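You operate a simulated robot arm through the tools that you are given. There is no shell and no other tool.

The job below is to be done with a simulated two-armed robot. You get a single attempt, and the scene is never put back.

Task
Pick up the blue beacon with one hand, pass it to the other hand and put it on the shelf under the top shelf of the far store cabinet. Set down upright: blue beacon.
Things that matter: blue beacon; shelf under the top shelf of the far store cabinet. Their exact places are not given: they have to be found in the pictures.

Only the result counts: the job must be done as asked and must still hold three seconds after the hand-in. Knocking over, shifting, dropping, spilling or breaking anything else fails it.

Robot
Two 7-joint arms with two-finger parallel grippers on one trunk, on a base that moves. Base frame: it is fixed to the floor where the robot stands at the start and does not move with it; the origin is under the middle of the robot, x ahead of it, y to its left, z up. Readings come in mm, degrees, newtons and seconds.
The left shoulder is at the start at [50, 165, 1030], the right one opposite. Each reaches about 801 mm from its shoulder. Places, roughly: blue beacon (8x8x10 cm) [500, 200, 1600]; shelf under the top shelf of the far store cabinet [-1900, 2400, 1200]. Payload 3.91 kg a hand.
The TCP of each hand is the grasp point between the finger pads, 30 mm short of the fingertips. In the tool frame z runs along the fingers and y along their closing line. The gripper opens to 110 mm. The fingers are 20 mm wide and 10 mm thick; the gripper's body (48 by 112 mm) begins 55 mm behind the TCP.
Orientation is that of the tool frame in the base frame, as a unit quaternion [w, x, y, z]. With the fingers straight down and closing along the base's y, the tool's x points along the base's -x, its y along +y and its z along -z.

Tools
- The arms move only by the tool play_rows. It takes "left_steps", "right_steps" or both (then of equal length, played together; a hand with none holds still); each is a list of rows, each a list of 7 numbers: the shift along the base's x, y, z in mm, then the turn, a rotation vector about the base's x, y, z in degrees, then the gripper command, from -1 (shut) to 1 (fully open), values between in proportion. In form: [[tx, ty, tz, rx, ry, rz, fingers], ...]. A call has 1 to 20 rows; each row shifts and turns the commanded pose from where the row before left it. A row lasts 0.2 s, in which the tool goes at most 50 mm and 8.6 degrees; a call with a longer step from one row to the next is refused whole, and so is a gripper value outside its range. A pose out of reach is approached as far as the arm can. The call stops where the force on the tool passes 40 N (or 10 N more than at its start, if that is more) or the arm is blocked; 0.2 s more then pass. The fingers move at their own pace (about 45 mm/s each) and stop on an object; they squeeze with about 33 N. The grip force told is the motor's: it shows also when the fingers shut on nothing. Time passes only in rows, and 0.2 s behind the last, so rows that do not move let the fingers close. The reply holds the time, the measured pose of the TCP, the force on the tool along the base axes, the opening and the grip force, in the units named above and with some noise, with the torque about the TCP (base axes, N m) and any sound that the robot's microphone picked up, and new pictures: "views" is both (left out), scene, wrist or none (wrist: the cameras of the hands that moved).
- Cameras (640 x 400 px; columns grow to the right, rows downward): "scene" is now at [125.5, 28, 1276.5]; the picture's right is [0.27, -0.96, 0.00], its down [0.12, 0.03, -0.99] and it looks along [0.96, 0.26, 0.13] (base axes); focal length 214 px, centre (320, 200). "left" rides on the left gripper at [72, -17, -103] in its tool frame; the picture's right is [0.23, 0.97, 0.00], its down [-0.76, 0.18, -0.62] and it looks along [-0.61, 0.14, 0.78] (tool axes); focal length 222 px, centre (320, 200). "right" rides on the right gripper at [72, 17, -103] in its tool frame; the picture's right is [-0.23, 0.97, 0.00], its down [-0.76, -0.18, -0.62] and it looks along [-0.61, -0.14, 0.78] (tool axes); focal length 222 px, centre (320, 200).
- slide_trunk(by): slides the trunk up (or, below 0, down) by that many mm; the arms and the scene camera ride with it, the base frame stays. It gives what a move gives, with no picture.
- steer(legs): drives the robot by 1 to 6 legs, each [ahead, left, turn to the left] in mm, mm and degrees, along the robot's own axes; the way and the turn of a leg run together, so that a leg with both is an arc; at most 1500 mm and 180 degrees a leg. The arms and the cameras ride along, it lands a little off, and it stops where it bumps. It gives what a move gives, and a new picture of the scene camera.
- head_to(pan, tilt): turns the head with the scene camera to pan (to the left, within 80 degrees either way) and tilt (down, from -29 to 69), counted from straight ahead of the robot. It gives what a move gives, and a new picture of the scene camera.
- measure_at(camera, pixels): for up to 12 pixels [column, row] of the newest picture of that camera ("zoom" is the newest enlarged one), the place [x, y, z] in the base frame of the surface seen there, good to about 3 mm, but the place of the scene camera against the robot may be out by one fixed shift of up to 25 mm in any direction. The clock stands still meanwhile.
- close_up(camera, box): a new picture of the part [left, top, right, bottom] of that camera's present view, enlarged. The clock stands still meanwhile.
- finish_job(): hands the job in; it is judged then, once.

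Open the grippers and draw the arms clear of the work before you hand the job in, unless the task says otherwise.

The tools are called by a JSON object that holds its "fn" and its "kwargs". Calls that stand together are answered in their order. play_rows: Moves the arms, as the interface text tells. Its arguments: {"type":"object","properties":{"left_steps":{"type":"array"},"right_steps":{"type":"array"},"views":{"type":"string","enum":["both","scene","wrist","none"]}},"required":[]} The other tools are called the same way: slide_trunk (by) moves the trunk up or down; steer (legs) drives the base; head_to (pan, tilt) turns the head that bears the scene camera; measure_at (camera, pixels) gives the place of the surface under pixels of a picture; close_up (camera, box) takes an enlarged picture of a part of a camera's view; finish_job () hands the job in.

At the start:

```text
time_s: 0.0
left_ee_pos: [326.0, 260.6, 999.8]
left_ee_rot: [0.0, -0.001, 1.0, 0.0]
left_force: [0.9, 0.0, -0.3]
left_wrist_torque: [0.01, -0.02, -0.01]
left_opening: 110.1
left_gripper_force: 0.1
right_ee_pos: [416.8, 6.6, 999.7]
right_ee_rot: [0.0, 0.0, 1.0, 0.0]
right_force: [-0.7, -0.3, -0.3]
right_wrist_torque: [-0.01, 0.03, -0.02]
right_opening: 110.1
right_gripper_force: 0.1
trunk travel left (down, up): [-250.0, 253.0]
robot x, y, heading: [-3.1, -1.4, -0.0]
head pan, tilt (commanded): [15.4, -7.2]
```

scene: 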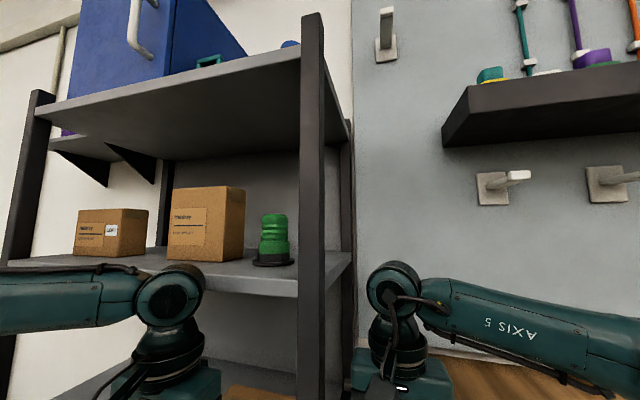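
right: 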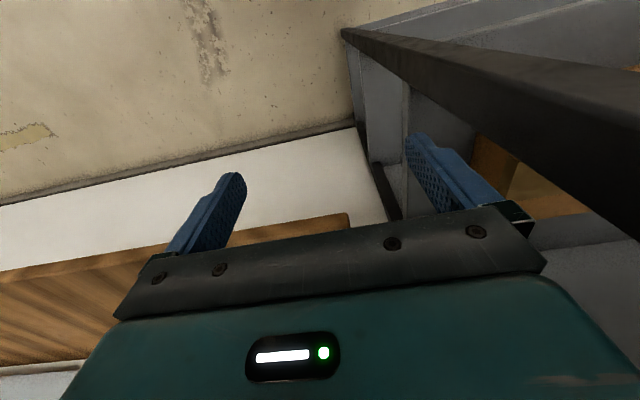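
left: 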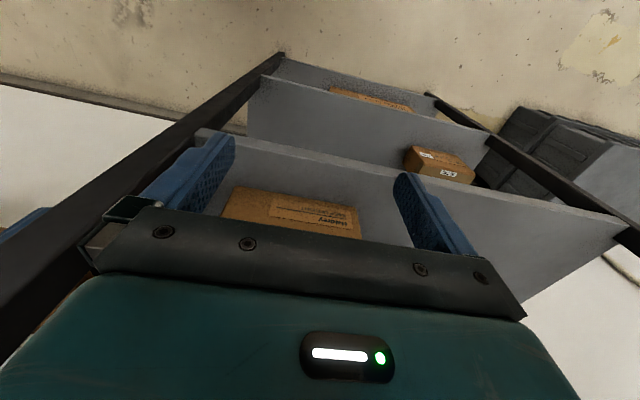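

The scene shows a rack with a green beacon on the middle board, and a bit of blue peeking over the top board near (290,44). I'll raise the trunk to look over the top board.

{"fn": "slide_trunk", "kwargs": {"by": 250}}

{"fn": "head_to", "kwargs": {"pan": 20, "tilt": -10}}

```text
time_s: 2.6
left_ee_pos: [326.7, 261.2, 1251.0]
left_ee_rot: [0.0, -0.001, 1.0, 0.0]
left_force: [-0.6, 0.5, 0.2]
left_wrist_torque: [-0.02, 0.02, 0.0]
left_opening: 110.1
left_gripper_force: 0.0
right_ee_pos: [416.4, 7.2, 1250.9]
right_ee_rot: [0.001, 0.001, 1.0, 0.0]
right_force: [-0.1, -1.2, 0.2]
right_wrist_torque: [0.0, 0.03, -0.02]
right_opening: 109.9
right_gripper_force: 0.1
trunk travel left (down, up): [-500.0, 3.0]
robot x, y, heading: [-0.8, 1.0, 0.0]
head pan, tilt (commanded): [15.4, -7.2]
```

```text
time_s: 3.2
left_ee_pos: [325.0, 260.8, 1249.8]
left_ee_rot: [0.0, -0.001, 1.0, 0.0]
left_force: [0.0, -0.1, -1.0]
left_wrist_torque: [-0.02, 0.01, -0.03]
left_opening: 110.0
left_gripper_force: 0.1
right_ee_pos: [416.9, 7.2, 1249.9]
right_ee_rot: [-0.001, 0.0, 1.0, -0.001]
right_force: [-0.4, -0.1, -0.8]
right_wrist_torque: [0.02, -0.01, 0.02]
right_opening: 110.0
right_gripper_force: 0.0
trunk travel left (down, up): [-500.0, 3.0]
robot x, y, heading: [-3.0, 0.8, -0.3]
head pan, tilt (commanded): [20.0, -10.0]
```

scene: 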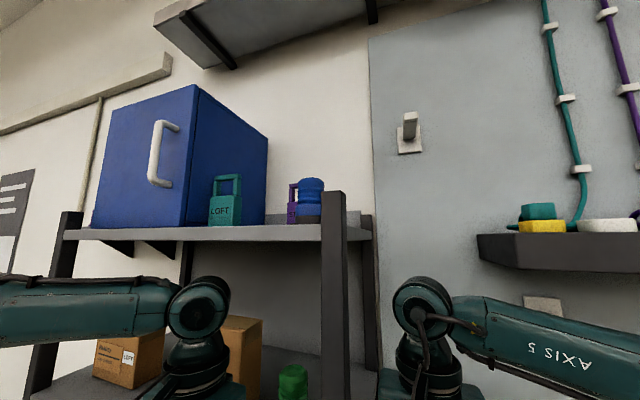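

The blue beacon is now visible at (309,200) on the top board, with a purple item behind-left and a post to its right. I'll zoom in and measure.

{"fn": "close_up", "kwargs": {"camera": "scene", "box": [180, 130, 400, 268]}}

{"fn": "measure_at", "kwargs": {"camera": "scene", "pixels": [[309, 185], [309, 200], [309, 215], [309, 220], [293, 205], [225, 205], [200, 180], [335, 196], [280, 230], [330, 230], [262, 180], [355, 216]]}}

```text
2.90 times, centred on (290, 199) of scene
```

zoom: 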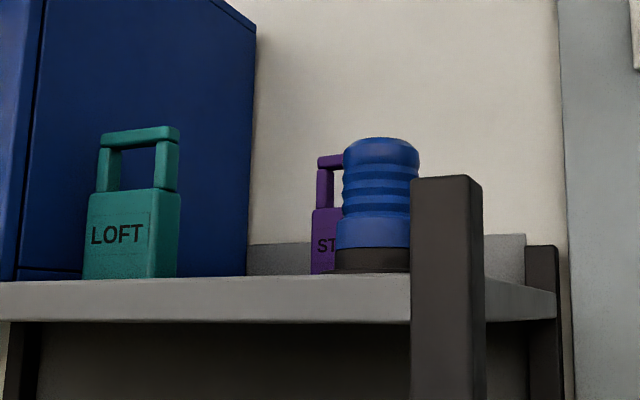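

```text
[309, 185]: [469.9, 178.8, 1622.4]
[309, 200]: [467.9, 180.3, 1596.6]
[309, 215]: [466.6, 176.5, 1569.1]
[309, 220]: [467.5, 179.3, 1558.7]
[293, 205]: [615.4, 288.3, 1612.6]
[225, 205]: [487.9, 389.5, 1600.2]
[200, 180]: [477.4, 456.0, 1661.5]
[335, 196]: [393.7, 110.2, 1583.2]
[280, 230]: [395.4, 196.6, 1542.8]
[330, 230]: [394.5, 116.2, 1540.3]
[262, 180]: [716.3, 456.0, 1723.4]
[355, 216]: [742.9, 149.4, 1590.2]
```

The beacon's black base sits on the board at about z≈1552, with a purple item behind it, a teal LOFT item to the left and the rack post at right-front. I'll measure nearby obstacles (overhead unit, post, board edge, items) for clearances.

{"fn": "measure_at", "kwargs": {"camera": "zoom", "pixels": [[380, 140], [380, 155], [380, 185], [380, 232], [350, 232], [408, 235], [375, 262], [340, 265], [420, 200], [475, 200], [448, 180], [300, 282]]}}

{"fn": "measure_at", "kwargs": {"camera": "scene", "pixels": [[200, 40], [230, 66], [280, 40], [340, 20], [375, 10], [170, 20], [232, 205], [215, 205], [100, 232], [185, 215], [292, 218], [294, 190]]}}

```text
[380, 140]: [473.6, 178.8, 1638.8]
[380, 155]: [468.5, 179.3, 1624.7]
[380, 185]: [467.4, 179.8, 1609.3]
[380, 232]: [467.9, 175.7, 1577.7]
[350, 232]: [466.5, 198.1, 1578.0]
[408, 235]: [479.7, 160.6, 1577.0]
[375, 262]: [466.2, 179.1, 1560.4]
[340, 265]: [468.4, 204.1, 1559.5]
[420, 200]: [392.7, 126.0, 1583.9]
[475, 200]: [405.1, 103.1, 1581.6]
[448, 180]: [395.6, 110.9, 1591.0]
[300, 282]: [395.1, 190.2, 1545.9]
```

```text
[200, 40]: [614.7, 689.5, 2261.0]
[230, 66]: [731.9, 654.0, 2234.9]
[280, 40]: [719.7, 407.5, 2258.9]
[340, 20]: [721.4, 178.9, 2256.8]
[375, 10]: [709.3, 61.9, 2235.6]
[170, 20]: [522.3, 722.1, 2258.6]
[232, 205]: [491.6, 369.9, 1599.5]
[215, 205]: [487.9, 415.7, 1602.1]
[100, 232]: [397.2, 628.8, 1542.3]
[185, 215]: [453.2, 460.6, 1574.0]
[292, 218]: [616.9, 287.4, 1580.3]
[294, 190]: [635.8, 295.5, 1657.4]
```

The overhead unit is far up (z≈2240), the post spans y≈93–126 at x≈393+, and the beacon's front is at x≈467, y≈180. I'll raise the left hand in front of the rack and tilt it 45° forward, watching the wrist camera.

{"fn": "play_rows", "kwargs": {"left_steps": [[-5, -7, 45, 0, 0, 0, 1], [-5, -7, 45, 0, 0, 0, 1], [0, -7, 45, 0, 0, 0, 1], [0, -7, 45, 0, 0, 0, 1], [0, -7, 45, 0, -7.5, 0, 1], [0, -7, 45, 0, -7.5, 0, 1], [0, -7, 45, 0, -7.5, 0, 1], [0, -7, 45, 0, -7.5, 0, 1], [0, -7, 45, 0, -7.5, 0, 1], [0, -7, 45, 0, -7.5, 0, 1]], "views": "both"}}

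```text
time_s: 5.4
left_ee_pos: [309.1, 221.2, 1654.9]
left_ee_rot: [0.384, -0.001, 0.923, 0.0]
left_force: [0.3, -0.6, 0.1]
left_wrist_torque: [0.02, 0.0, 0.01]
left_opening: 110.1
left_gripper_force: 0.1
left hand out of reach, approached as far as the arm can: row 8, 9, 10
right_ee_pos: [417.0, 6.5, 1248.9]
right_ee_rot: [0.001, 0.0, 1.0, -0.001]
right_force: [0.4, 0.1, -0.6]
right_wrist_torque: [0.05, 0.02, 0.0]
right_opening: 110.0
right_gripper_force: 0.1
trunk travel left (down, up): [-500.0, 3.0]
robot x, y, heading: [-0.6, 1.3, 0.1]
head pan, tilt (commanded): [20.0, -10.0]
```

scene: 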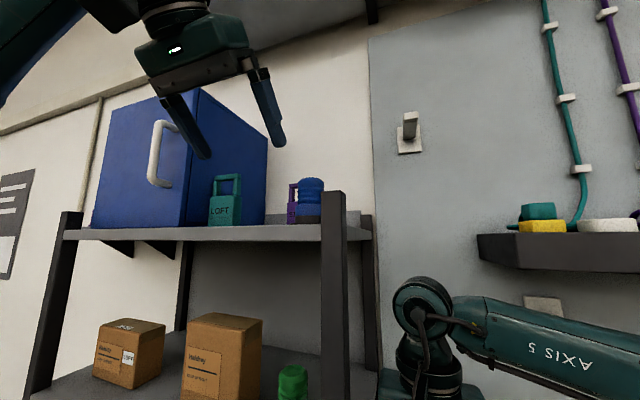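
left: 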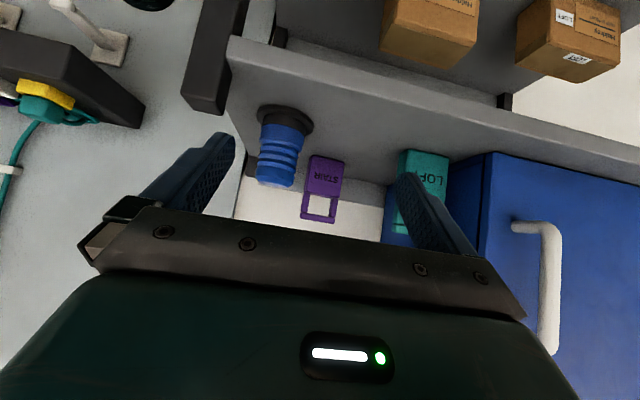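

The left hand stopped short of the 45°/z=1700 target (reach limit), but the wrist camera now sees the beacon near (280,150). I'll measure it with the wrist camera, which has no fixed shift.

{"fn": "measure_at", "kwargs": {"camera": "left", "pixels": [[280, 140], [263, 140], [298, 140], [276, 165], [276, 182], [286, 110], [284, 125], [262, 113], [309, 115], [245, 95], [330, 110], [222, 95]]}}

{"fn": "close_up", "kwargs": {"camera": "left", "box": [200, 60, 360, 220]}}

```text
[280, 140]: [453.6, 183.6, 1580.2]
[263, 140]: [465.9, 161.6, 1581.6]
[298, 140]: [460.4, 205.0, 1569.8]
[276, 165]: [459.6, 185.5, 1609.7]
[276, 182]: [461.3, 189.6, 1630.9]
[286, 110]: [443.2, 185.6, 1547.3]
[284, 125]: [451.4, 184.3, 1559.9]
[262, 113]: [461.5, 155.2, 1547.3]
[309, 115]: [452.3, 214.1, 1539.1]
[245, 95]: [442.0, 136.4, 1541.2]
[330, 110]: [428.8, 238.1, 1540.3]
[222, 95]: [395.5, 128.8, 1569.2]
```

```text
2.50 times, centred on (280, 140) of left
```

zoom: 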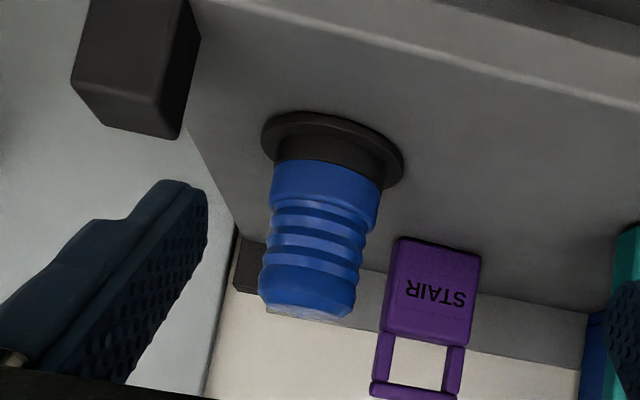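

With the wrist camera the beacon's axis comes out near (483,185), board top z≈1540, body radius ≈28, flange radius ≈40. I'll flatten the tilt to about 25°, reduce the opening to ~85 mm and check where the hand lands.

{"fn": "play_rows", "kwargs": {"left_steps": [[0, 0, -13, 0, -6.67, 0, 0.55], [0, 0, -13, 0, -6.67, 0, 0.55], [0, 0, -14, 0, -6.66, 0, 0.55], [0, 0, 0, 0, 0, 0, 0.55]], "views": "both"}}

```text
time_s: 6.4
left_ee_pos: [306.4, 219.5, 1615.5]
left_ee_rot: [0.538, 0.001, 0.843, -0.001]
left_force: [-0.5, -0.7, 0.4]
left_wrist_torque: [-0.01, 0.02, 0.04]
left_opening: 85.4
left_gripper_force: 0.1
right_ee_pos: [417.7, 5.9, 1250.5]
right_ee_rot: [0.0, 0.0, 1.0, 0.0]
right_force: [-0.2, 0.0, -0.2]
right_wrist_torque: [0.02, -0.01, 0.01]
right_opening: 109.9
right_gripper_force: 0.2
trunk travel left (down, up): [-500.0, 3.0]
robot x, y, heading: [-3.2, 1.4, 0.0]
head pan, tilt (commanded): [20.0, -10.0]
```

scene: 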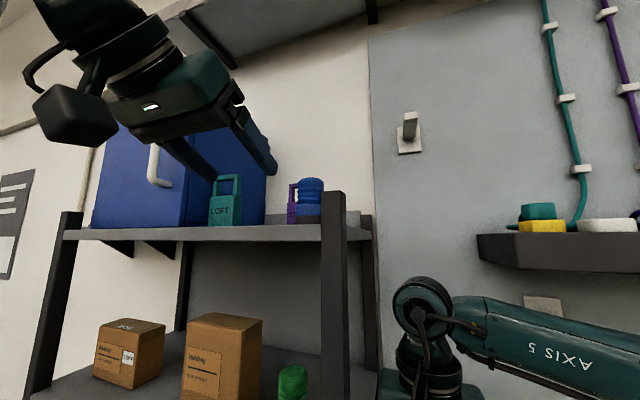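
left: 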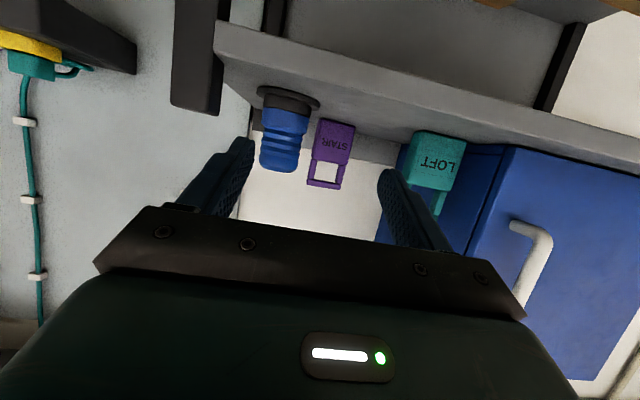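

The command clips to the reachable pose, so the hand is at (306,219.5,1615.5) with tilt ≈25°. I'll move to the pre-grasp point (365,185,1660), back along the approach line.

{"fn": "play_rows", "kwargs": {"left_steps": [[10, -12, 22, 0, 0, 0, 0.55], [20, -12, 22, 0, 0, 0, 0.55], [29, -11, 0, 0, 0, 0, 0.55], [0, 0, 0, 0, 0, 0, 0.55]], "views": "both"}}

```text
time_s: 7.4
left_ee_pos: [362.7, 185.9, 1658.5]
left_ee_rot: [0.538, -0.001, 0.843, 0.0]
left_force: [-0.8, -0.5, 0.0]
left_wrist_torque: [0.01, -0.04, -0.01]
left_opening: 85.2
left_gripper_force: 0.1
right_ee_pos: [415.4, 7.0, 1250.5]
right_ee_rot: [0.0, 0.0, 1.0, -0.001]
right_force: [-0.1, -0.9, -0.5]
right_wrist_torque: [0.01, 0.02, -0.02]
right_opening: 109.8
right_gripper_force: 0.1
trunk travel left (down, up): [-500.0, 3.0]
robot x, y, heading: [-2.7, -0.3, 0.2]
head pan, tilt (commanded): [20.0, -10.0]
```

scene: 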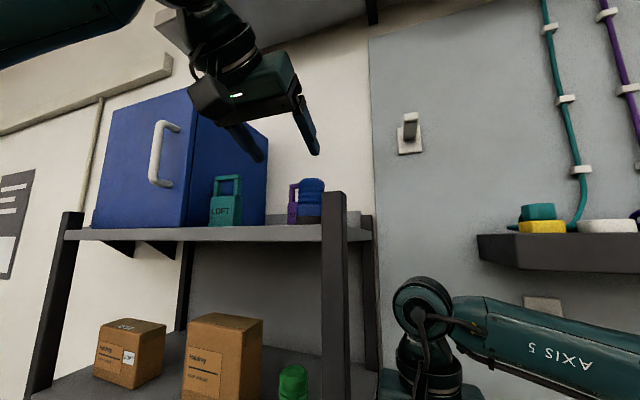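
left: 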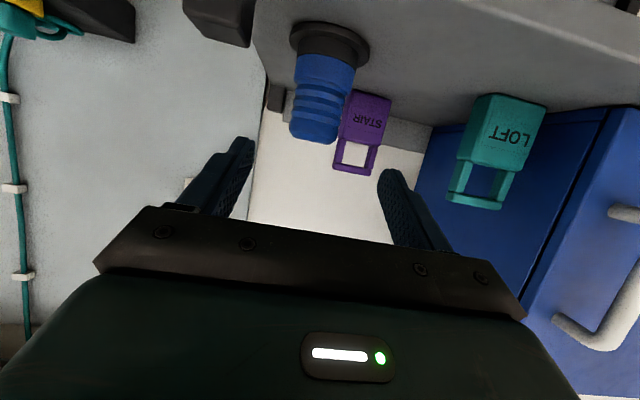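

The beacon now sits between the fingers in the wrist view, at about (320,85). I'll measure it again from here to fix the axis.

{"fn": "measure_at", "kwargs": {"camera": "left", "pixels": [[326, 65], [300, 65], [350, 68], [322, 90], [315, 120], [316, 138], [331, 38], [291, 32], [369, 48], [330, 55], [247, 20], [400, 60]]}}

{"fn": "close_up", "kwargs": {"camera": "left", "box": [240, 0, 420, 180]}}

```text
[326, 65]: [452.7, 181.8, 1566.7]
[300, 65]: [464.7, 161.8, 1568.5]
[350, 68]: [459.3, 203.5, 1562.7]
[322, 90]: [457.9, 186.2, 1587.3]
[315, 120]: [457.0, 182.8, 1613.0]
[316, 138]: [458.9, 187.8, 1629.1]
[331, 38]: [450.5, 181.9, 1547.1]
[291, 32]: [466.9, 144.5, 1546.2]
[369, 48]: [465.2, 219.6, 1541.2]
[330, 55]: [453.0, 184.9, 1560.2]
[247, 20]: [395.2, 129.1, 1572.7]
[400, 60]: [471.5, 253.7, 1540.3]
```

```text
2.22 times, centred on (330, 90) of left
```

zoom: 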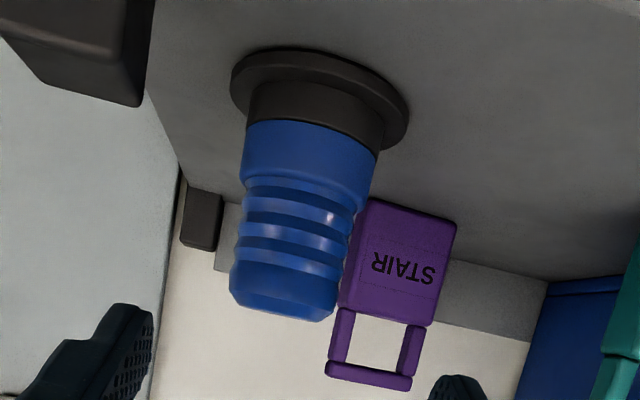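

The axis measures (483,183), and the post top is below the hand's path. I'll advance along the approach line to TCP (483,183,1606).

{"fn": "play_rows", "kwargs": {"left_steps": [[30, -1, -13, 0, 0, 0, 0.55], [30, -1, -13, 0, 0, 0, 0.55], [30, -1, -13, 0, 0, 0, 0.55], [30, 0, -13, 0, 0, 0, 0.55], [0, 0, 0, 0, 0, 0, 0.55]], "views": "both"}}

```text
time_s: 8.6
left_ee_pos: [482.5, 181.6, 1607.9]
left_ee_rot: [0.538, -0.001, 0.843, -0.001]
left_force: [-0.3, -0.2, 0.0]
left_wrist_torque: [-0.01, 0.02, 0.01]
left_opening: 85.3
left_gripper_force: 0.0
right_ee_pos: [415.2, 7.1, 1250.6]
right_ee_rot: [0.001, 0.0, 1.0, 0.0]
right_force: [-1.1, -0.2, 0.1]
right_wrist_torque: [0.01, 0.05, 0.01]
right_opening: 110.0
right_gripper_force: 0.2
trunk travel left (down, up): [-500.0, 3.0]
robot x, y, heading: [-2.2, -1.7, -0.2]
head pan, tilt (commanded): [20.0, -10.0]
```

scene: 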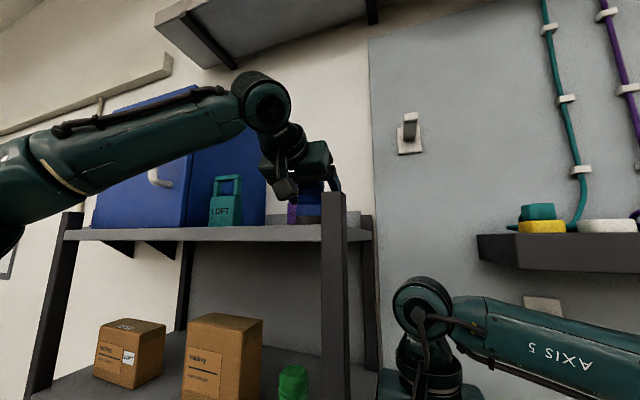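
left: 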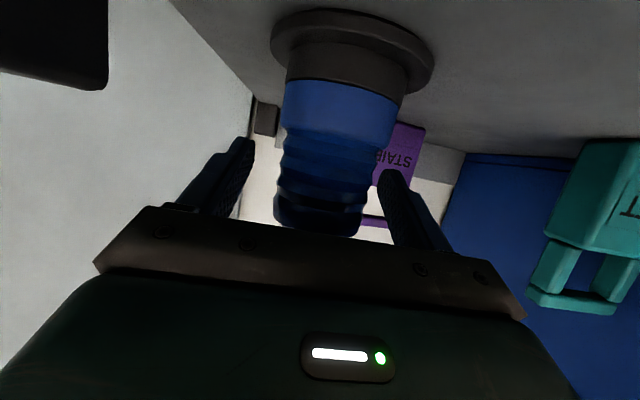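

The beacon is between the fingers, centred around (335,150) in the wrist view. I'll close the gripper in place.

{"fn": "play_rows", "kwargs": {"left_steps": [[0, 0, 0, 0, 0, 0, -1], [0, 0, 0, 0, 0, 0, -1], [0, 0, 0, 0, 0, 0, -1], [0, 0, 0, 0, 0, 0, -1], [0, 0, 0, 0, 0, 0, -1], [0, 0, 0, 0, 0, 0, -1]], "views": "wrist"}}

```text
time_s: 10.0
left_ee_pos: [484.1, 182.4, 1607.5]
left_ee_rot: [0.537, -0.001, 0.844, 0.0]
left_force: [-0.1, 0.8, 0.3]
left_wrist_torque: [0.03, 0.02, 0.01]
left_opening: 49.7
left_gripper_force: 33.1
right_ee_pos: [416.0, 7.3, 1249.7]
right_ee_rot: [0.0, 0.001, 1.0, 0.0]
right_force: [0.0, -0.5, 0.5]
right_wrist_torque: [0.0, 0.02, 0.0]
right_opening: 110.2
right_gripper_force: 0.1
trunk travel left (down, up): [-500.0, 3.0]
robot x, y, heading: [1.1, -1.3, 0.0]
head pan, tilt (commanded): [20.0, -10.0]
```

left: 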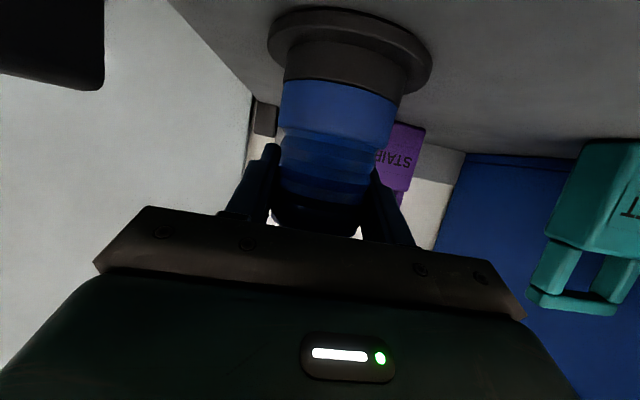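

The grip is firm (opening 49.7 mm, 33 N). I'll lift straight up 45 mm and check the hold.

{"fn": "play_rows", "kwargs": {"left_steps": [[0, 0, 8, 0, 0, 0, -1], [0, 0, 12, 0, 0, 0, -1], [0, 0, 12, 0, 0, 0, -1], [0, 0, 13, 0, 0, 0, -1], [0, 0, 0, 0, 0, 0, -1]], "views": "both"}}

```text
time_s: 11.2
left_ee_pos: [485.1, 197.8, 1631.0]
left_ee_rot: [0.538, -0.001, 0.843, 0.0]
left_force: [0.3, -0.4, -4.1]
left_wrist_torque: [0.01, 0.0, 0.0]
left_opening: 48.3
left_gripper_force: 32.8
left hand out of reach, approached as far as the arm can: row 2, 3, 4
right_ee_pos: [415.8, 7.2, 1250.0]
right_ee_rot: [0.0, 0.0, 1.0, 0.0]
right_force: [0.2, -0.1, -0.6]
right_wrist_torque: [0.0, 0.02, 0.01]
right_opening: 109.9
right_gripper_force: 0.1
trunk travel left (down, up): [-500.0, 3.0]
robot x, y, heading: [-0.8, 2.4, -0.0]
head pan, tilt (commanded): [20.0, -10.0]
```

scene: 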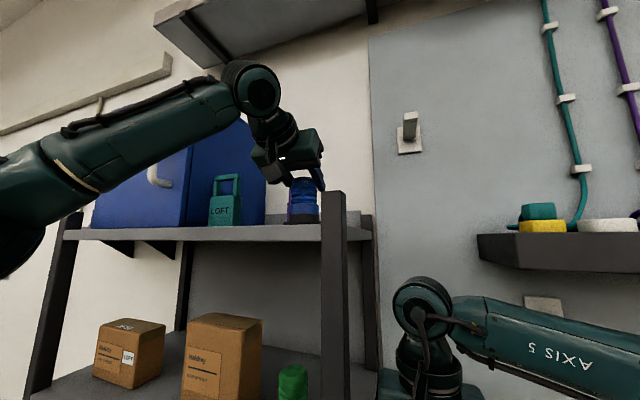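
left: 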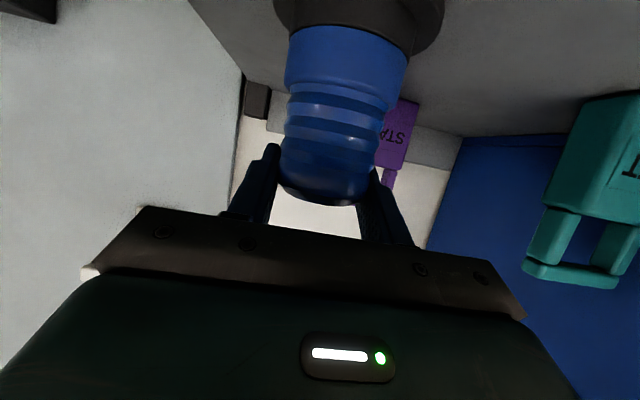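

The lift stopped at 23 mm up (reach limit) and the beacon looks lower between the fingers than before. I'll zoom in and measure to see whether it's hanging or still on the board.

{"fn": "close_up", "kwargs": {"camera": "left", "box": [200, 0, 480, 240]}}

{"fn": "measure_at", "kwargs": {"camera": "left", "pixels": [[345, 10], [350, 40], [350, 48], [345, 60], [345, 80], [330, 120], [330, 180], [330, 200], [300, 10], [430, 20], [460, 60], [260, 30]]}}

{"fn": "close_up", "kwargs": {"camera": "scene", "box": [220, 130, 380, 260]}}

```text
1.67 times, centred on (340, 120) of left
```

zoom: 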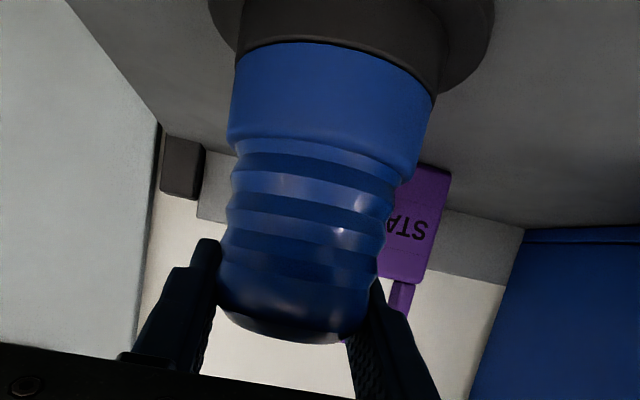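

```text
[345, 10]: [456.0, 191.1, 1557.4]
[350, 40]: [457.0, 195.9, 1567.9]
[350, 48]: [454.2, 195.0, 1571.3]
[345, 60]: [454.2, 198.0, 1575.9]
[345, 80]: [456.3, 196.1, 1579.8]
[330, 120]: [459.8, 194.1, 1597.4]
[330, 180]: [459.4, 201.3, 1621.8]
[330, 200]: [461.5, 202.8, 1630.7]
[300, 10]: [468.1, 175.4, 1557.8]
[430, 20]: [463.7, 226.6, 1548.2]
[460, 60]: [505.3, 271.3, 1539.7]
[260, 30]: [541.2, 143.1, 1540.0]
```

```text
3.08 times, centred on (300, 195) of scene
```

zoom: 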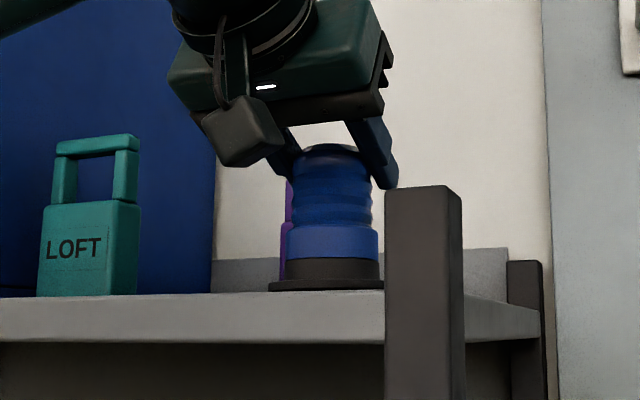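

The beacon slid down between the pads onto the dome (its base is still within a few mm of the board) and shifted ~15 mm to +y. I'll lower 3 mm gently to set it down, then open to re-grip lower on the body.

{"fn": "play_rows", "kwargs": {"left_steps": [[0, 0, -1.5, 0, 0, 0, -1], [0, 0, -1.5, 0, 0, 0, -1], [0, 0, 0, 0, 0, 0, -1]], "views": "wrist"}}

```text
time_s: 12.0
left_ee_pos: [485.0, 198.1, 1628.5]
left_ee_rot: [0.537, 0.0, 0.843, -0.001]
left_force: [-0.4, 0.4, -4.7]
left_wrist_torque: [0.0, 0.0, 0.0]
left_opening: 48.0
left_gripper_force: 33.5
right_ee_pos: [417.4, 6.2, 1249.6]
right_ee_rot: [0.0, -0.001, 1.0, -0.001]
right_force: [-0.3, 0.0, 0.4]
right_wrist_torque: [-0.01, -0.02, -0.03]
right_opening: 110.0
right_gripper_force: 0.1
trunk travel left (down, up): [-500.0, 3.0]
robot x, y, heading: [-2.4, -0.2, 0.2]
head pan, tilt (commanded): [20.0, -10.0]
```

left: 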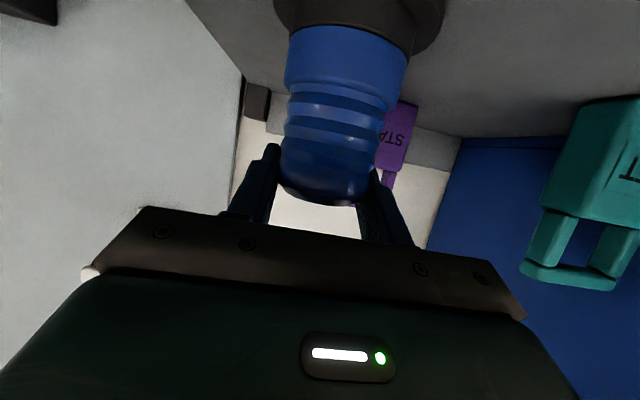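

The force (−4.7 N, zero torque) suggests the beacon may be hanging from the fingers. I'll measure its collar boundary and flange again, and the board beside it, to find the gap.

{"fn": "close_up", "kwargs": {"camera": "left", "box": [260, 0, 470, 130]}}

{"fn": "measure_at", "kwargs": {"camera": "zoom", "pixels": [[240, 30], [240, 60], [240, 75], [240, 90], [240, 150], [500, 90], [540, 60], [555, 30], [480, 140], [600, 120], [60, 20], [420, 130]]}}

{"fn": "head_to", "kwargs": {"pan": 22, "tilt": -5}}

```text
3.05 times, centred on (365, 65) of left
```

zoom: 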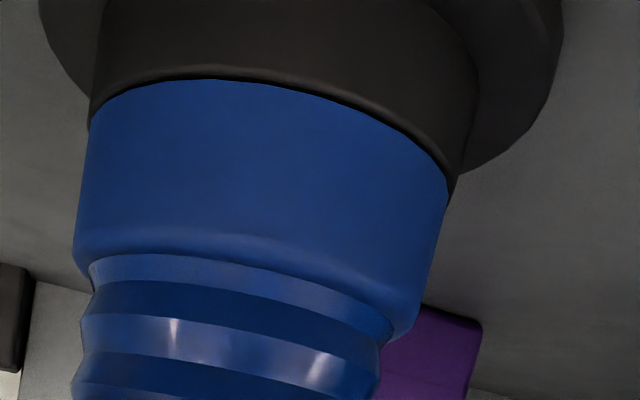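

```text
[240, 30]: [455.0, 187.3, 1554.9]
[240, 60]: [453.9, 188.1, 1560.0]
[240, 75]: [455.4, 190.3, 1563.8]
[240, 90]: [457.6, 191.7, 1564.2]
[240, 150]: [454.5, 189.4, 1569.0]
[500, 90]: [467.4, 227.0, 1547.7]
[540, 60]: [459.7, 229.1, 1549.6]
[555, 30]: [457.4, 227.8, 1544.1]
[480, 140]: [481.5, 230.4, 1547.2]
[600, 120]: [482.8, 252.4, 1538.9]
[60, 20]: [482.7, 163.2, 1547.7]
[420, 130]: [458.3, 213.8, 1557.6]
```

```text
time_s: 12.7
left_ee_pos: [485.5, 199.0, 1629.1]
left_ee_rot: [0.537, -0.001, 0.843, 0.001]
left_force: [0.2, 0.7, -5.3]
left_wrist_torque: [-0.01, 0.0, 0.01]
left_opening: 48.3
left_gripper_force: 32.9
right_ee_pos: [416.0, 7.0, 1249.3]
right_ee_rot: [-0.001, 0.0, 1.0, 0.0]
right_force: [0.2, -0.4, -0.8]
right_wrist_torque: [0.0, 0.03, -0.03]
right_opening: 110.0
right_gripper_force: 0.0
trunk travel left (down, up): [-500.0, 3.0]
robot x, y, heading: [2.3, -1.7, 0.2]
head pan, tilt (commanded): [22.0, -5.0]
```

scene: 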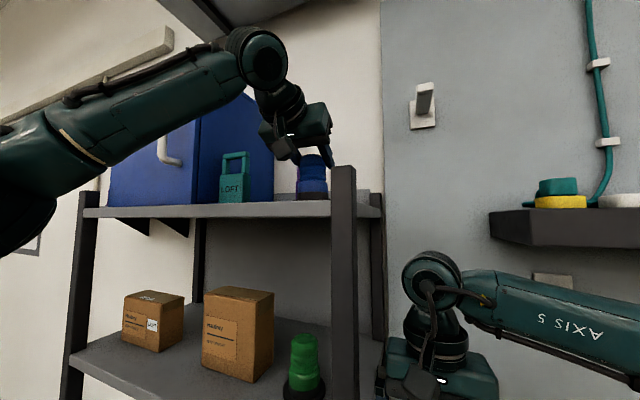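

The gap to the board looks about 2 mm or less. I'll lower 4 mm more slowly and read the force to confirm it rests on the board before opening.

{"fn": "play_rows", "kwargs": {"left_steps": [[0, 0, -1, 0, 0, 0, -1], [0, 0, -1, 0, 0, 0, -1], [0, 0, -1, 0, 0, 0, -1], [0, 0, -1, 0, 0, 0, -1], [0, 0, 0, 0, 0, 0, -1]], "views": "none"}}

```text
time_s: 13.9
left_ee_pos: [482.8, 197.2, 1627.3]
left_ee_rot: [0.54, 0.0, 0.841, -0.001]
left_force: [7.2, -0.7, 18.3]
left_wrist_torque: [0.33, 0.09, -0.1]
left_opening: 48.3
left_gripper_force: 32.8
right_ee_pos: [416.7, 6.3, 1250.4]
right_ee_rot: [-0.001, 0.0, 1.0, 0.0]
right_force: [-0.1, -0.2, 0.0]
right_wrist_torque: [-0.02, -0.02, -0.04]
right_opening: 109.9
right_gripper_force: 0.1
trunk travel left (down, up): [-500.0, 3.0]
robot x, y, heading: [2.6, 0.1, 0.2]
head pan, tilt (commanded): [22.0, -5.0]
```

Now it presses on the board (+18 N), so it is standing. I'll unload 1.5 mm, open to ~75 mm, then go down to about mid-ridge height for a better bite.

{"fn": "play_rows", "kwargs": {"left_steps": [[0, 0, 1.5, 0, 0, 0, -1], [0, 0, 0, 0, 0, 0, 0.36], [0, 0, 0, 0, 0, 0, 0.36], [0, 0, 0, 0, 0, 0, 0.36]], "views": "both"}}

```text
time_s: 14.9
left_ee_pos: [482.4, 198.2, 1627.4]
left_ee_rot: [0.537, 0.0, 0.844, -0.001]
left_force: [0.8, -0.5, -0.1]
left_wrist_torque: [0.01, -0.04, 0.01]
left_opening: 74.7
left_gripper_force: 0.0
right_ee_pos: [415.8, 6.5, 1249.3]
right_ee_rot: [0.0, 0.0, 1.0, 0.0]
right_force: [-0.5, 0.3, 0.7]
right_wrist_torque: [0.03, 0.02, 0.04]
right_opening: 110.2
right_gripper_force: 0.0
trunk travel left (down, up): [-500.0, 3.0]
robot x, y, heading: [2.9, 0.2, -0.0]
head pan, tilt (commanded): [22.0, -5.0]
```

scene: 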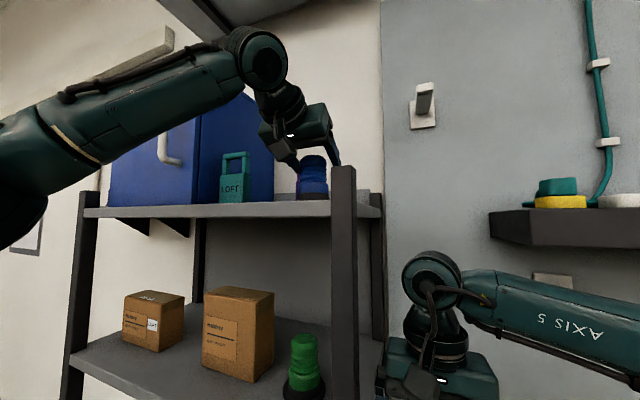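
left: 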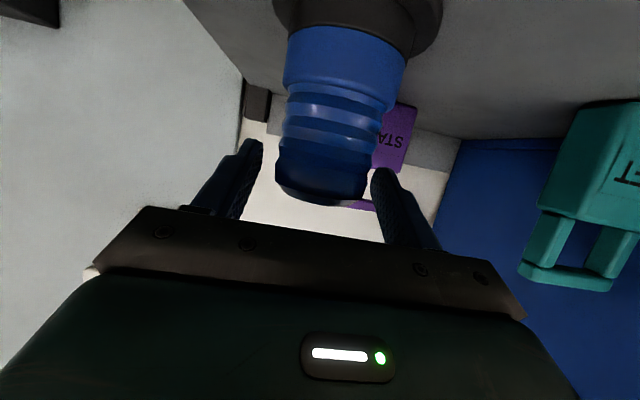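

The beacon stands upright between the open fingers. I'll go down 27 mm, back 6 mm, and close on the ridges just above the collar.

{"fn": "play_rows", "kwargs": {"left_steps": [[-2, 0, -9, 0, 0, 0, 0.36], [-2, 0, -9, 0, 0, 0, 0.36], [-2, 0, -9, 0, 0, 0, 0.36], [0, 0, 0, 0, 0, 0, 0.36], [0, 0, 0, 0, 0, 0, -1], [0, 0, 0, 0, 0, 0, -1], [0, 0, 0, 0, 0, 0, -1], [0, 0, 0, 0, 0, 0, -1], [0, 0, 0, 0, 0, 0, -1]], "views": "wrist"}}

```text
time_s: 16.9
left_ee_pos: [475.9, 197.3, 1598.1]
left_ee_rot: [0.538, 0.0, 0.843, 0.0]
left_force: [2.1, -1.3, 3.3]
left_wrist_torque: [0.04, -0.2, -0.05]
left_opening: 50.9
left_gripper_force: 32.9
right_ee_pos: [417.0, 6.8, 1250.2]
right_ee_rot: [0.001, 0.0, 1.0, 0.0]
right_force: [-0.8, -0.5, 0.1]
right_wrist_torque: [0.02, -0.01, 0.03]
right_opening: 110.1
right_gripper_force: 0.0
trunk travel left (down, up): [-500.0, 3.0]
robot x, y, heading: [2.6, -3.9, -0.2]
head pan, tilt (commanded): [22.0, -5.0]
```

left: 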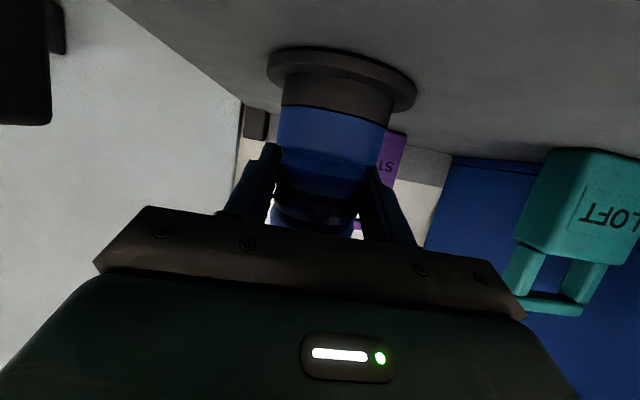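

Gripped at 50.9 mm on the ridges. I'll lift slowly, 2 mm per row, and check for slip.

{"fn": "play_rows", "kwargs": {"left_steps": [[0, 0, 2, 0, 0, 0, -1], [0, 0, 2, 0, 0, 0, -1], [0, 0, 2, 0, 0, 0, -1], [0, 0, 2, 0, 0, 0, -1], [0, 0, 2, 0, 0, 0, -1], [0, 0, 0, 0, 0, 0, -1]], "views": "wrist"}}

```text
time_s: 18.3
left_ee_pos: [476.7, 197.2, 1608.3]
left_ee_rot: [0.537, 0.0, 0.844, 0.0]
left_force: [-0.5, -0.1, -3.3]
left_wrist_torque: [-0.03, -0.01, -0.02]
left_opening: 51.0
left_gripper_force: 32.6
right_ee_pos: [417.5, 6.5, 1249.7]
right_ee_rot: [-0.001, 0.0, 1.0, 0.0]
right_force: [0.3, 0.1, -0.5]
right_wrist_torque: [-0.02, -0.01, -0.01]
right_opening: 110.1
right_gripper_force: 0.0
trunk travel left (down, up): [-500.0, 3.0]
robot x, y, heading: [1.3, 4.2, 0.0]
head pan, tilt (commanded): [22.0, -5.0]
```

left: 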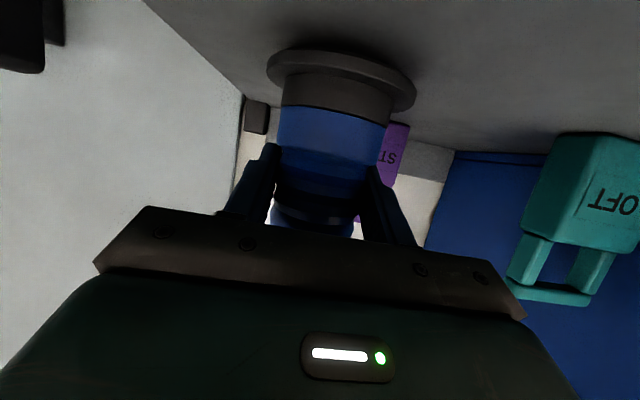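

No slip this time: the beacon stays fixed in the hand view and hangs clear of the board. I'll retreat toward the robot with a slight rise until the beacon is clear of the rack.

{"fn": "play_rows", "kwargs": {"left_steps": [[-4, 0, 2, 0, 0, 0, -1], [-6, 0, 2, 0, 0, 0, -1], [-8, 0, 2, 0, 0, 0, -1], [-10, 0, 2, 0, 0, 0, -1], [-12, 0, 2, 0, 0, 0, -1], [-12, 0, 2, 0, 0, 0, -1], [-12, 0, 2, 0, 0, 0, -1], [-12, 0, 2, 0, 0, 0, -1], [-12, 0, 0, 0, 0, 0, -1], [-12, 0, 0, 0, 0, 0, -1], [-12, 0, 0, 0, 0, 0, -1], [-12, 0, 0, 0, 0, 0, -1], [-12, 0, 0, 0, 0, 0, -1], [-10, 0, 0, 0, 0, 0, -1], [-6, 0, 0, 0, 0, 0, -1], [0, 0, 0, 0, 0, 0, -1]], "views": "both"}}

```text
time_s: 21.7
left_ee_pos: [324.2, 196.3, 1624.4]
left_ee_rot: [0.537, 0.0, 0.843, -0.001]
left_force: [0.1, 0.4, -4.7]
left_wrist_torque: [0.01, -0.04, 0.02]
left_opening: 50.8
left_gripper_force: 33.4
right_ee_pos: [416.8, 7.8, 1248.5]
right_ee_rot: [-0.001, 0.0, 1.0, 0.0]
right_force: [0.6, 0.3, -0.4]
right_wrist_torque: [-0.03, 0.01, 0.0]
right_opening: 109.9
right_gripper_force: 0.1
trunk travel left (down, up): [-500.0, 3.0]
robot x, y, heading: [0.4, 2.7, -0.0]
head pan, tilt (commanded): [22.0, -5.0]
```

scene: 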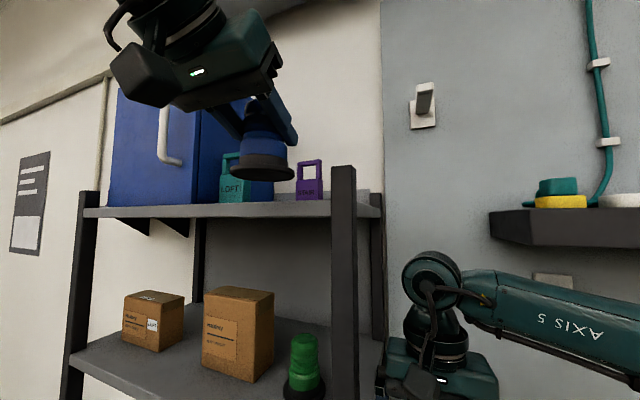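
left: 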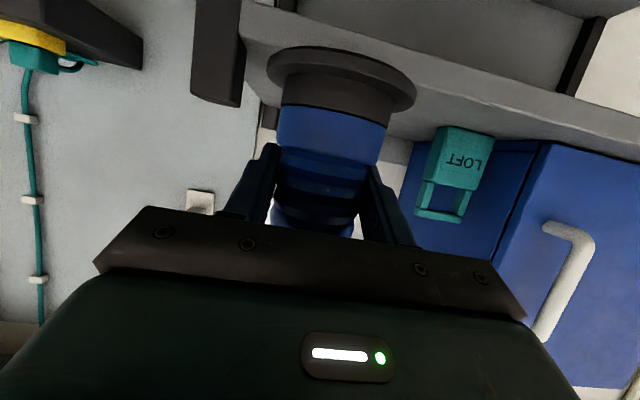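

The beacon is clear of the rack. I'll turn the head left to view the room and the far cabinet before driving.

{"fn": "head_to", "kwargs": {"pan": 80, "tilt": 15}}

```text
time_s: 23.0
left_ee_pos: [325.2, 197.2, 1625.4]
left_ee_rot: [0.537, -0.001, 0.844, 0.0]
left_force: [0.8, -0.3, -4.4]
left_wrist_torque: [-0.02, 0.0, -0.02]
left_opening: 50.7
left_gripper_force: 33.0
right_ee_pos: [416.4, 8.1, 1248.8]
right_ee_rot: [0.0, 0.0, 1.0, 0.0]
right_force: [-0.5, 0.6, 0.4]
right_wrist_torque: [0.03, -0.01, -0.03]
right_opening: 109.9
right_gripper_force: 0.1
trunk travel left (down, up): [-500.0, 3.0]
robot x, y, heading: [-0.1, 1.5, 0.1]
head pan, tilt (commanded): [80.0, 15.0]
```

scene: 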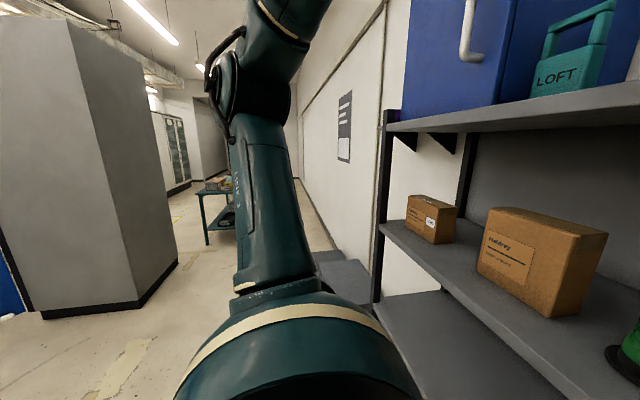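

A tall grey block stands at left (0–180 px) and a small table with items in the background. I'll measure those and also look to the right side.

{"fn": "measure_at", "kwargs": {"camera": "scene", "pixels": [[40, 310], [138, 300], [175, 262], [70, 30], [20, 200], [140, 200], [5, 315], [205, 240], [230, 180], [90, 350], [195, 225], [215, 120]]}}

{"fn": "head_to", "kwargs": {"pan": -80, "tilt": 15}}

```text
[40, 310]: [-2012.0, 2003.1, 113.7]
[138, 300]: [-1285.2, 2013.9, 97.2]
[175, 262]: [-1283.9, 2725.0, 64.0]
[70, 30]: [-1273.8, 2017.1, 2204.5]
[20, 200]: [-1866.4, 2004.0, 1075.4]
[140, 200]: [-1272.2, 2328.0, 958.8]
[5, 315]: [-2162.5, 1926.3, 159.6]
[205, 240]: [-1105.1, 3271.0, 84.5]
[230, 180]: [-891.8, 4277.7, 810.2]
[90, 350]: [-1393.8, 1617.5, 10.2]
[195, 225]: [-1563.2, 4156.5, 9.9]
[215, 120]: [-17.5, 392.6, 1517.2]
```

```text
time_s: 25.4
left_ee_pos: [324.8, 196.6, 1624.8]
left_ee_rot: [0.537, -0.001, 0.844, 0.0]
left_force: [-0.5, 0.5, -3.9]
left_wrist_torque: [0.01, 0.0, 0.06]
left_opening: 50.9
left_gripper_force: 33.4
right_ee_pos: [415.9, 7.4, 1249.1]
right_ee_rot: [0.0, 0.0, 1.0, 0.001]
right_force: [0.1, 0.0, 0.2]
right_wrist_torque: [0.03, -0.02, 0.06]
right_opening: 110.0
right_gripper_force: 0.0
trunk travel left (down, up): [-500.0, 3.0]
robot x, y, heading: [0.2, -0.9, -0.2]
head pan, tilt (commanded): [-80.0, 15.0]
```

scene: 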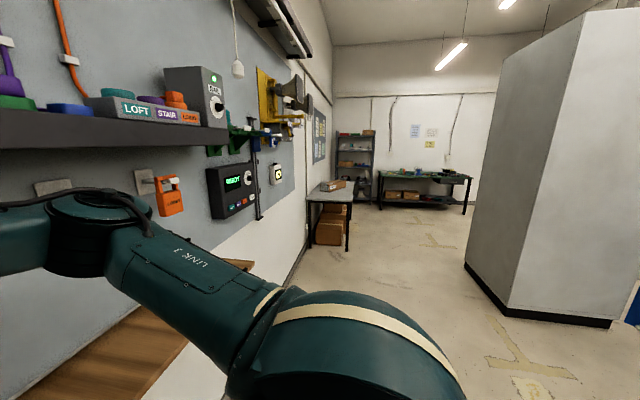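

The right side shows another tall block, tables and shelves. I'll measure that block and the nearby bench edge to plan a safe drive.

{"fn": "measure_at", "kwargs": {"camera": "scene", "pixels": [[470, 262], [512, 305], [610, 325], [560, 150], [630, 310], [480, 200], [230, 270], [150, 340], [345, 250], [400, 210], [500, 370], [330, 330]]}}

{"fn": "head_to", "kwargs": {"pan": 0, "tilt": 45}}

```text
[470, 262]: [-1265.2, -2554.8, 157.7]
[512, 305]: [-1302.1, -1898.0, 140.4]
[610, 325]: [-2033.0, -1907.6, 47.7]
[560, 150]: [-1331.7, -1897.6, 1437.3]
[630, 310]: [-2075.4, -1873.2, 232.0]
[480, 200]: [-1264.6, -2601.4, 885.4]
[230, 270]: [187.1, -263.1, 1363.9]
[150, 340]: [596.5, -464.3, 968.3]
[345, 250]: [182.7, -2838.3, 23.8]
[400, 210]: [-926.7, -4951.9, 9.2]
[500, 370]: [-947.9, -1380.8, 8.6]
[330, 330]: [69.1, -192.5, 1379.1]
```

```text
time_s: 26.9
left_ee_pos: [324.7, 197.0, 1625.6]
left_ee_rot: [0.538, 0.0, 0.843, -0.001]
left_force: [0.0, -0.4, -3.8]
left_wrist_torque: [-0.01, 0.0, 0.02]
left_opening: 50.5
left_gripper_force: 33.0
right_ee_pos: [416.4, 7.2, 1250.9]
right_ee_rot: [0.0, 0.0, 1.0, 0.0]
right_force: [-0.7, -0.4, -0.9]
right_wrist_torque: [0.0, -0.01, 0.02]
right_opening: 109.9
right_gripper_force: 0.0
trunk travel left (down, up): [-500.0, 3.0]
robot x, y, heading: [0.6, -0.6, -0.2]
head pan, tilt (commanded): [0.0, 45.0]
```

scene: 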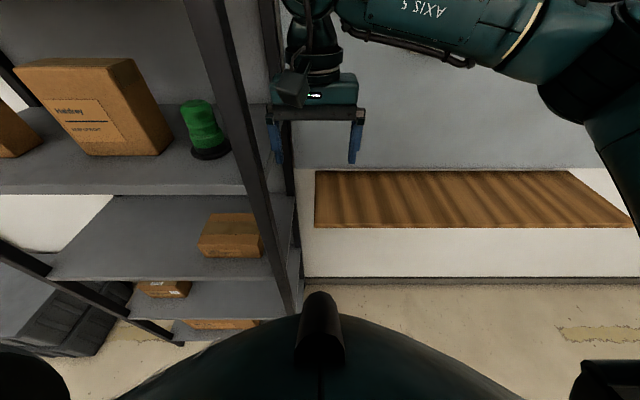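

Two tall grey blocks stand behind left and behind right; the left one (x −2050…−1280, y 2010…2730) must be the far store cabinet, seemingly opening away from here. I'll back straight off 500 mm to get free space.

{"fn": "steer", "kwargs": {"legs": [[-500, 0, 0]]}}

```text
time_s: 29.9
left_ee_pos: [-169.0, 196.2, 1625.3]
left_ee_rot: [0.537, 0.004, 0.844, -0.003]
left_force: [-0.7, -0.7, -5.2]
left_wrist_torque: [0.01, 0.03, 0.0]
left_opening: 50.5
left_gripper_force: 33.2
right_ee_pos: [-78.7, 5.6, 1250.9]
right_ee_rot: [0.001, 0.005, 1.0, 0.001]
right_force: [0.0, 0.5, 0.8]
right_wrist_torque: [0.02, 0.0, 0.03]
right_opening: 110.1
right_gripper_force: 0.0
trunk travel left (down, up): [-500.0, 3.0]
robot x, y, heading: [-497.7, 0.8, -0.7]
head pan, tilt (commanded): [0.0, 45.0]
```

scene: 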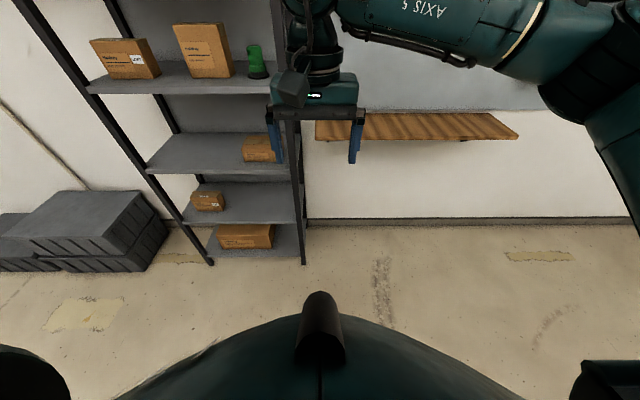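

Free space now. I'll turn left 150° on the spot and look toward the cabinet side of the room.

{"fn": "steer", "kwargs": {"legs": [[0, 0, 150]]}}

{"fn": "head_to", "kwargs": {"pan": 0, "tilt": 15}}

```text
time_s: 36.5
left_ee_pos: [-874.2, -15.1, 1624.8]
left_ee_rot: [-0.134, 0.817, -0.209, -0.52]
left_force: [-0.1, 0.2, -3.8]
left_wrist_torque: [0.01, -0.02, 0.0]
left_opening: 50.7
left_gripper_force: 33.1
right_ee_pos: [-864.2, 197.5, 1249.8]
right_ee_rot: [0.0, 0.969, -0.249, 0.0]
right_force: [1.2, -0.3, 0.1]
right_wrist_torque: [0.0, 0.03, -0.02]
right_opening: 110.0
right_gripper_force: 0.1
trunk travel left (down, up): [-500.0, 3.0]
robot x, y, heading: [-497.0, 0.9, 151.2]
head pan, tilt (commanded): [0.0, 45.0]
```

scene: 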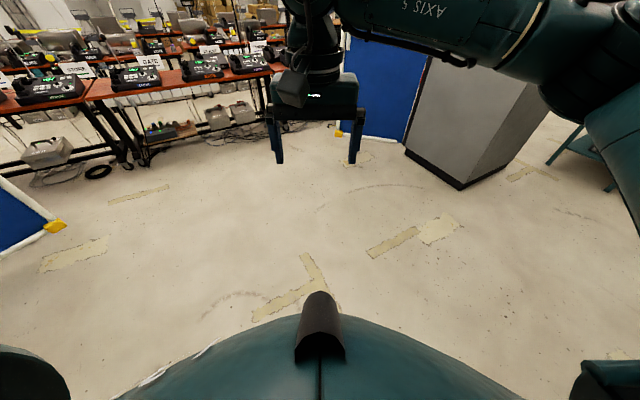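

```text
time_s: 37.5
left_ee_pos: [-876.2, -14.0, 1624.4]
left_ee_rot: [-0.134, 0.817, -0.209, -0.521]
left_force: [0.9, -0.6, -3.5]
left_wrist_torque: [0.0, -0.04, -0.01]
left_opening: 50.7
left_gripper_force: 33.0
right_ee_pos: [-863.6, 196.3, 1249.9]
right_ee_rot: [0.0, 0.968, -0.249, 0.0]
right_force: [-0.2, -0.1, 0.3]
right_wrist_torque: [-0.01, 0.0, -0.01]
right_opening: 110.0
right_gripper_force: 0.1
trunk travel left (down, up): [-500.0, 3.0]
robot x, y, heading: [-495.1, 2.6, 151.2]
head pan, tilt (commanded): [0.0, 15.0]
```

scene: 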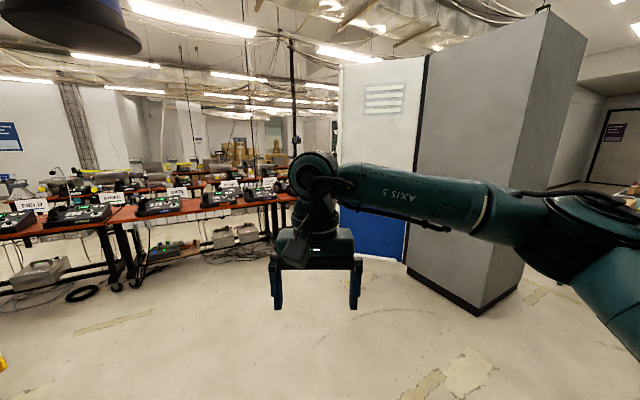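

A white/blue partition panel stands beside the cabinet (340–425 px), with rows of desks beyond. I'll measure the panel, gap and floor obstacles.

{"fn": "measure_at", "kwargs": {"camera": "scene", "pixels": [[345, 220], [420, 230], [345, 80], [415, 80], [405, 255], [375, 255], [215, 225], [130, 230], [5, 365], [270, 215], [470, 310], [280, 290]]}}

{"fn": "head_to", "kwargs": {"pan": 60, "tilt": 15}}

```text
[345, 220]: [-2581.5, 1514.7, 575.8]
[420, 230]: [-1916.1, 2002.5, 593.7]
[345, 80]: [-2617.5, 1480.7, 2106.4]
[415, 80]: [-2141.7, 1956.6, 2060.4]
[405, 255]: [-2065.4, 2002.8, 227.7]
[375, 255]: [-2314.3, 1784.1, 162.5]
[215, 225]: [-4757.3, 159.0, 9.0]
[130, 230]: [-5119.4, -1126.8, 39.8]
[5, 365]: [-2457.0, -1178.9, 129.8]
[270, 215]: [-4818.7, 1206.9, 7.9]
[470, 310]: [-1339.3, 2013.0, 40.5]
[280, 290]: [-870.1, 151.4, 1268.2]
```

```text
time_s: 38.8
left_ee_pos: [-875.3, -14.6, 1625.6]
left_ee_rot: [-0.134, 0.817, -0.209, -0.521]
left_force: [0.6, 0.0, -4.4]
left_wrist_torque: [0.0, 0.0, 0.01]
left_opening: 50.5
left_gripper_force: 32.6
right_ee_pos: [-863.5, 197.2, 1249.9]
right_ee_rot: [0.0, 0.969, -0.248, 0.0]
right_force: [0.2, -1.6, 0.4]
right_wrist_torque: [0.0, -0.01, 0.0]
right_opening: 110.3
right_gripper_force: 0.1
trunk travel left (down, up): [-500.0, 3.0]
robot x, y, heading: [-495.4, 2.9, 150.9]
head pan, tilt (commanded): [60.0, 15.0]
```

scene: 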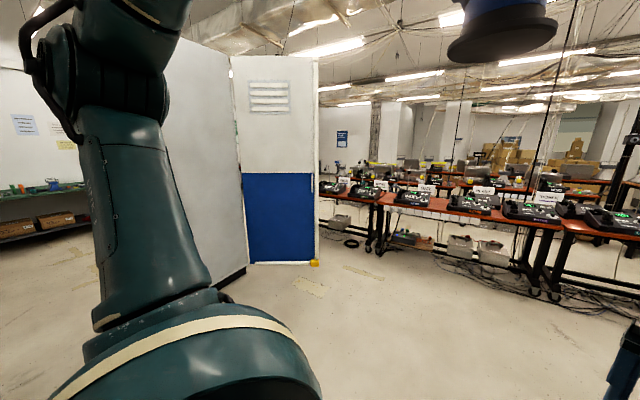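

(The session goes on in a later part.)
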